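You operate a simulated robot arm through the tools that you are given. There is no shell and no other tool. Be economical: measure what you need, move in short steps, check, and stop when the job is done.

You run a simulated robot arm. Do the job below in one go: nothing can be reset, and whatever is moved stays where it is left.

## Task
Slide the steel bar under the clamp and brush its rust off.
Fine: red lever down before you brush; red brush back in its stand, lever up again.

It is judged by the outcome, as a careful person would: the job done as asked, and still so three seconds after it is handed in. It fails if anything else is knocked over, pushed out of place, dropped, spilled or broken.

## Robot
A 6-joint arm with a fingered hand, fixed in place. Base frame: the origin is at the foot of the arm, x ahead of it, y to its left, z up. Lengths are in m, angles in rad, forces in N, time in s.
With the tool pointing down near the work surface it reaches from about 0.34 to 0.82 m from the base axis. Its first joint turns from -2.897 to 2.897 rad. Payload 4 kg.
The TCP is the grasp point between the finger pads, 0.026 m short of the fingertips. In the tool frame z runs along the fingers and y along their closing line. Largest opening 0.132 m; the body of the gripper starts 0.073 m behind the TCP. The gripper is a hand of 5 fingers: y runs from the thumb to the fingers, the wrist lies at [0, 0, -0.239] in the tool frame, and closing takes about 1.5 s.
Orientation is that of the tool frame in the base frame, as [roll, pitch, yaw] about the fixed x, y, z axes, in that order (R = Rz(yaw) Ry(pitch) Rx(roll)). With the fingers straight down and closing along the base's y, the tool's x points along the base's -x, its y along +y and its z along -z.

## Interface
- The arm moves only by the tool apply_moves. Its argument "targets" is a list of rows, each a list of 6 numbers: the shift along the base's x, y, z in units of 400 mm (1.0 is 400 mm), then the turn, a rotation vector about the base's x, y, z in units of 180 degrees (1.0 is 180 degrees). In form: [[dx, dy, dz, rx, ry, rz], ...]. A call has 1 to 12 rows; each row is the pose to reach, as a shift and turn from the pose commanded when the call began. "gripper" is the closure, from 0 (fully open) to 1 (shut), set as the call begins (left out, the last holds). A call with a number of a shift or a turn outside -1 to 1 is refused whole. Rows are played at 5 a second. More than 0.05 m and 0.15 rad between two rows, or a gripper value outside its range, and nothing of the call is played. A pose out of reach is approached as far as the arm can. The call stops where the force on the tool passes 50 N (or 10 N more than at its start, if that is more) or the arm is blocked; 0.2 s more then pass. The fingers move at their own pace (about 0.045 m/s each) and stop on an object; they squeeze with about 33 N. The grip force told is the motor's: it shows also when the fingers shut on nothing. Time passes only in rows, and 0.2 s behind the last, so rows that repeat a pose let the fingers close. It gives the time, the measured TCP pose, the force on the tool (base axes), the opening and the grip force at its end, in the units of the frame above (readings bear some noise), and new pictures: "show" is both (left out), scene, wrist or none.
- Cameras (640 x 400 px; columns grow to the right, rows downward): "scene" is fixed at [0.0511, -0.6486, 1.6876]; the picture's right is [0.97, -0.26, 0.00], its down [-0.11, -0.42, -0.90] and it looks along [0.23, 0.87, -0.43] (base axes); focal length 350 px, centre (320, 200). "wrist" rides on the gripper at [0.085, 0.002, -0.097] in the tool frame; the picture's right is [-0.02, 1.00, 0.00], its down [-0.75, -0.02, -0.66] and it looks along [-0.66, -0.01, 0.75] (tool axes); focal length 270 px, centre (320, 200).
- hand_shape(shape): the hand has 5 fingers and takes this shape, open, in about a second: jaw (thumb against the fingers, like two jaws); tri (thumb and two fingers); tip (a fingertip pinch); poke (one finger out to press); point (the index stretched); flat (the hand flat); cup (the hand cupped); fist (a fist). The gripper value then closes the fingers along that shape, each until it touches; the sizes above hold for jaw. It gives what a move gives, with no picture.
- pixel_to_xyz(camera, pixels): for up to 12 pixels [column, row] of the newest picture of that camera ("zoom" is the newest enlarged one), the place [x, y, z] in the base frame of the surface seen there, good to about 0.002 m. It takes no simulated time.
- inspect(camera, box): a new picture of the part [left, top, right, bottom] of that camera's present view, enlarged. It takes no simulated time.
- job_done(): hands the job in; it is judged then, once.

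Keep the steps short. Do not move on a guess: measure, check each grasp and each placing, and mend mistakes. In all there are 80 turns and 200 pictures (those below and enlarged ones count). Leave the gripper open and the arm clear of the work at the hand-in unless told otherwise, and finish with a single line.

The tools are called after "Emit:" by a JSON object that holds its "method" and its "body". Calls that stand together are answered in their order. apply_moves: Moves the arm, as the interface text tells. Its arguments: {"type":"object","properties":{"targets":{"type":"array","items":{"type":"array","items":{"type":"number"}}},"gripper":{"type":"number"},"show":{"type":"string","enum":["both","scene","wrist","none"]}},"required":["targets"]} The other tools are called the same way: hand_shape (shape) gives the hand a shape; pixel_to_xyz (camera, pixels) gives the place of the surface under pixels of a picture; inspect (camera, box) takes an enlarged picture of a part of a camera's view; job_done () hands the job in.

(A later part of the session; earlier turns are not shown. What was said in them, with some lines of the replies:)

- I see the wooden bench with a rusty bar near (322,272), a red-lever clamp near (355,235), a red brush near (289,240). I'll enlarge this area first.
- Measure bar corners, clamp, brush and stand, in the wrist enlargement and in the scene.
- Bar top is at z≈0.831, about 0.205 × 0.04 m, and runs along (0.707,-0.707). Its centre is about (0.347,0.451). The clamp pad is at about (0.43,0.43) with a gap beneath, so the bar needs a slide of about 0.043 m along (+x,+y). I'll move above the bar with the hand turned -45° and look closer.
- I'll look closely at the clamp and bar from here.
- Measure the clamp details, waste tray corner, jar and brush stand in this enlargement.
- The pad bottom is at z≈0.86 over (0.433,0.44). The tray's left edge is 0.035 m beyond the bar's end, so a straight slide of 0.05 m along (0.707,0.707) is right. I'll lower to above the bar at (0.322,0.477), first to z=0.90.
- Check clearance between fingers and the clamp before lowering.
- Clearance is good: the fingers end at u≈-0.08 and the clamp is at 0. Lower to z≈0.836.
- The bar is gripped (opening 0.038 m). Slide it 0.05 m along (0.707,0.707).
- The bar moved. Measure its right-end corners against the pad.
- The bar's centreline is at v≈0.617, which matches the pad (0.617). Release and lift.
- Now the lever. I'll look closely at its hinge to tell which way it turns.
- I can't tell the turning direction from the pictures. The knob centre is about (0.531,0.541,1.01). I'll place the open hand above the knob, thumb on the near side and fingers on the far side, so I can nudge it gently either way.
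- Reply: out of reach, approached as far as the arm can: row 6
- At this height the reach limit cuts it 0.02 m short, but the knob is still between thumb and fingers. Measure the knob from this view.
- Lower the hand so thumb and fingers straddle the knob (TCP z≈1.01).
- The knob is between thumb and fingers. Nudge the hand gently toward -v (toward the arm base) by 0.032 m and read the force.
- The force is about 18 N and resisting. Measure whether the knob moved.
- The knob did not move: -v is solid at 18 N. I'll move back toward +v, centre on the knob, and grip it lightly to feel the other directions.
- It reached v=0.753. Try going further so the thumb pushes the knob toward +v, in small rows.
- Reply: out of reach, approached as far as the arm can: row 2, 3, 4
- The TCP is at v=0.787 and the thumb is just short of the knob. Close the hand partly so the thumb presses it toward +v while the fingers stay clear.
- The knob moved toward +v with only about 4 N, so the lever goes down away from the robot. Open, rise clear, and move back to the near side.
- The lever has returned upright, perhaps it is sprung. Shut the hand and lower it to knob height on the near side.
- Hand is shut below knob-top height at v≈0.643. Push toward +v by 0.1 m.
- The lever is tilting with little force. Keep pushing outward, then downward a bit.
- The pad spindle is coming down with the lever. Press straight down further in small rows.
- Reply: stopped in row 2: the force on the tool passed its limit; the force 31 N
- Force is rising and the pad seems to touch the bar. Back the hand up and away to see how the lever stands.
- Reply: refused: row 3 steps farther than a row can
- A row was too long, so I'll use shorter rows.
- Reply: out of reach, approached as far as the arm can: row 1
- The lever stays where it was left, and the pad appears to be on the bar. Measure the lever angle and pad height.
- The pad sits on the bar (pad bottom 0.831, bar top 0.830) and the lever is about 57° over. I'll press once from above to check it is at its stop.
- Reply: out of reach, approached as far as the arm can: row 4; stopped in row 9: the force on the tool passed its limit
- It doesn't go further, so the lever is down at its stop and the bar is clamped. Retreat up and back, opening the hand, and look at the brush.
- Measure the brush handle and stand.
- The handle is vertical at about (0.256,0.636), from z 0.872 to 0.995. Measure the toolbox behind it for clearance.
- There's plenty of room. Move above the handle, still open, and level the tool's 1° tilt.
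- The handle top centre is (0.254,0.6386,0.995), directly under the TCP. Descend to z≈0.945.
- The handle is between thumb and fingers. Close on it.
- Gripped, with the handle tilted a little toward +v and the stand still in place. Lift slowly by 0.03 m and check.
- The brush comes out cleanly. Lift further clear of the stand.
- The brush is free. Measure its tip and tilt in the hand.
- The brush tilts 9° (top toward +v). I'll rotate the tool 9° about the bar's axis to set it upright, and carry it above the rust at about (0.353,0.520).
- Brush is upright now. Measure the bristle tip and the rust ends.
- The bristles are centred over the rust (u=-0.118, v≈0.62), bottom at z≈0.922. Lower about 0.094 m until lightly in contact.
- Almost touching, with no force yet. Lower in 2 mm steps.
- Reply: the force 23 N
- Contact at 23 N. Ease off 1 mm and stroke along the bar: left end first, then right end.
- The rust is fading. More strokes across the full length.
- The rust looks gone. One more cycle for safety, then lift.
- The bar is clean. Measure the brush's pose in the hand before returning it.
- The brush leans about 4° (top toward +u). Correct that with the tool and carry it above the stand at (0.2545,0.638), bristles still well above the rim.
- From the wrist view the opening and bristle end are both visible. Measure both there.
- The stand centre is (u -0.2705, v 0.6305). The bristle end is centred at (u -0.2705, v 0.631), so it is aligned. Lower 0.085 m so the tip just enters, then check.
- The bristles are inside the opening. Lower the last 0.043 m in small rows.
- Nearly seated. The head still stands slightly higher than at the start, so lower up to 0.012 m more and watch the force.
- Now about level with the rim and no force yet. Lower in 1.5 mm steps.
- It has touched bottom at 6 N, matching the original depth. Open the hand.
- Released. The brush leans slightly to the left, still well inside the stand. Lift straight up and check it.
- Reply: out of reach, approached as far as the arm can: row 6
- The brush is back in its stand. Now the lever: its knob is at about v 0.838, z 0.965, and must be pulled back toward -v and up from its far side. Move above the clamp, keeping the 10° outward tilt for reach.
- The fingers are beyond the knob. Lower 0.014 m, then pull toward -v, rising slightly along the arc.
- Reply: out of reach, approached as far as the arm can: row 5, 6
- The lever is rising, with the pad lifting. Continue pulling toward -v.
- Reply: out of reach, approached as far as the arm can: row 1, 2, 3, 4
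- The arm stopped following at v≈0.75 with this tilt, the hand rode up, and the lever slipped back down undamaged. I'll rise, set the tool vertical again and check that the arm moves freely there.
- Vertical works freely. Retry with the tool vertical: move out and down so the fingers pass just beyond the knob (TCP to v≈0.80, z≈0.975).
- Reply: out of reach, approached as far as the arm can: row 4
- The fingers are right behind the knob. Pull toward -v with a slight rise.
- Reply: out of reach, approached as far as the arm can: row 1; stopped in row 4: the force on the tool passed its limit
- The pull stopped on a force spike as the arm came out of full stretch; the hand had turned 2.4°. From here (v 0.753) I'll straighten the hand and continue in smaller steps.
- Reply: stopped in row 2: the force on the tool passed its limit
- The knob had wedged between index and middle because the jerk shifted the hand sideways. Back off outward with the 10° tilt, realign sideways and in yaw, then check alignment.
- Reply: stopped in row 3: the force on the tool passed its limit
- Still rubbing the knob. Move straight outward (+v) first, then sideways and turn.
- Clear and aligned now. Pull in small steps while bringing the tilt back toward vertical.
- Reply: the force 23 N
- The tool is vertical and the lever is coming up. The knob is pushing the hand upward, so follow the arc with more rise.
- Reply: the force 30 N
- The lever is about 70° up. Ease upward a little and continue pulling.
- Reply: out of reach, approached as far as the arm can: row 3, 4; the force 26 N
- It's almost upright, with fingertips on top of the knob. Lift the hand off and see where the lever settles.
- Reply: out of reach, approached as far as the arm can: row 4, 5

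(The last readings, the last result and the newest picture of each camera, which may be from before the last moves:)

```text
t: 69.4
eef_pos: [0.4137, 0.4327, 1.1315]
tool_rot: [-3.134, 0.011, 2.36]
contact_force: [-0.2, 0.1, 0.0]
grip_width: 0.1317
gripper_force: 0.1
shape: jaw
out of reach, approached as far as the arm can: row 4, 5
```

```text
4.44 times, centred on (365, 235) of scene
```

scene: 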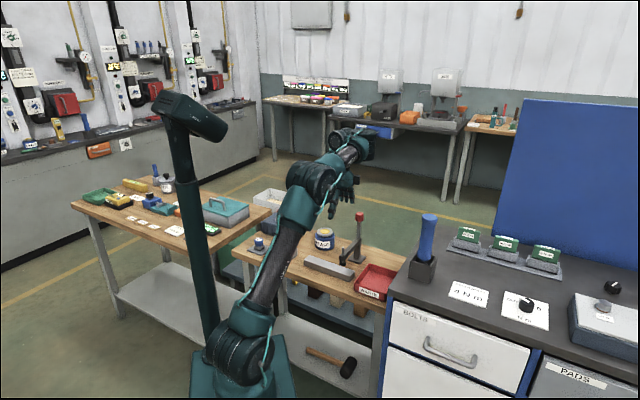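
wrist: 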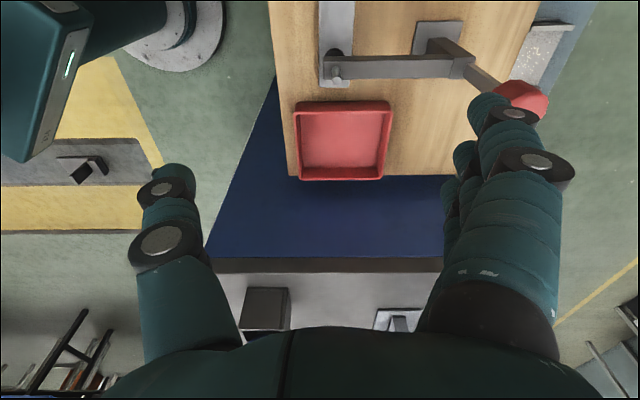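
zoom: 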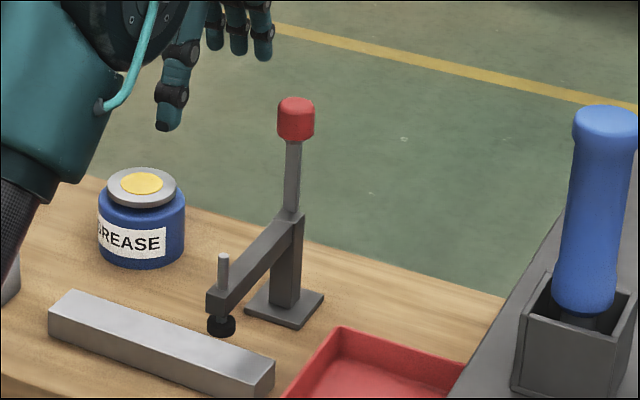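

The lever is fully upright again (knob at (359.6,216.8), same as at the start). Retreat clear and make a final check of brush, bar and clamp.

Emit:
{"method": "apply_moves", "body": {"targets": [[-0.057, -0.041, 0.06, 0, 0, 0], [-0.114, -0.083, 0.12, 0, 0, 0], [-0.171, -0.124, 0.18, 0, 0, 0], [-0.228, -0.166, 0.24, 0, 0, 0], [-0.285, -0.207, 0.3, 0, 0, 0]], "gripper": 0}}

Emit:
{"method": "inspect", "body": {"camera": "scene", "box": [255, 190, 395, 300]}}

Emit:
{"method": "inspect", "body": {"camera": "wrist", "box": [290, 0, 560, 180]}}

```text
t: 70.6
eef_pos: [0.3005, 0.3506, 1.2518]
tool_rot: [-3.141, 0.012, 2.363]
contact_force: [-0.4, 0.6, -0.8]
grip_width: 0.132
gripper_force: 0.1
shape: jaw
```

scene: 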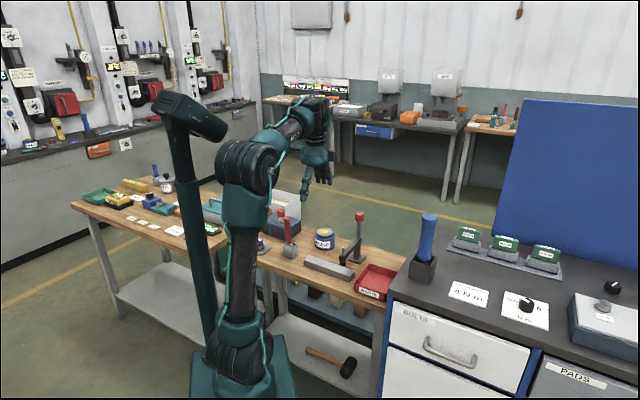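
wrist: 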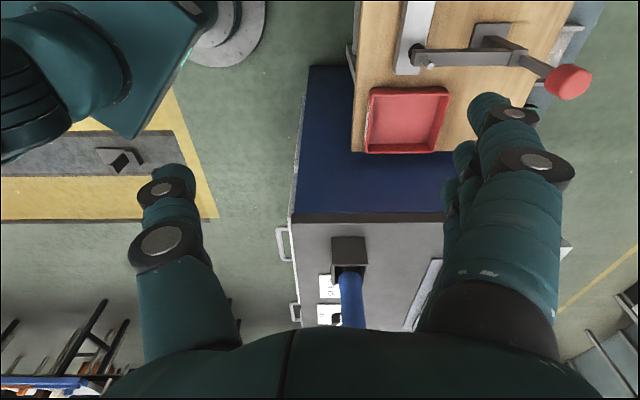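

```text
3.64 times, centred on (325, 245) of scene
```

zoom: 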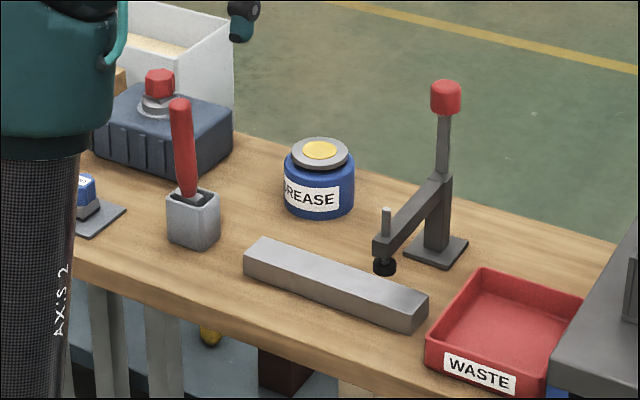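

```text
2.22 times, centred on (425, 90) of wrist
```

zoom: 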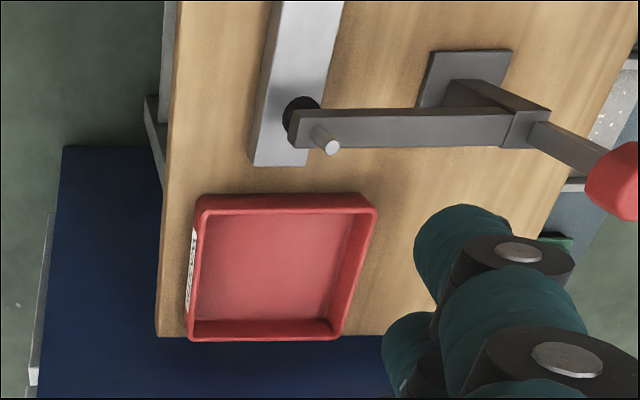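

The bar is clean under the clamp, the brush is in its stand (leaning slightly), the lever is up, nothing else has moved, and the hand is open and clear. Handing in.

Emit:
{"method": "job_done", "body": {}}

```text
The job is handed in.
```

The bar is under the clamp with its rust brushed off, the lever was down while I brushed and is up again, and the red brush is back in its stand, leaning slightly.
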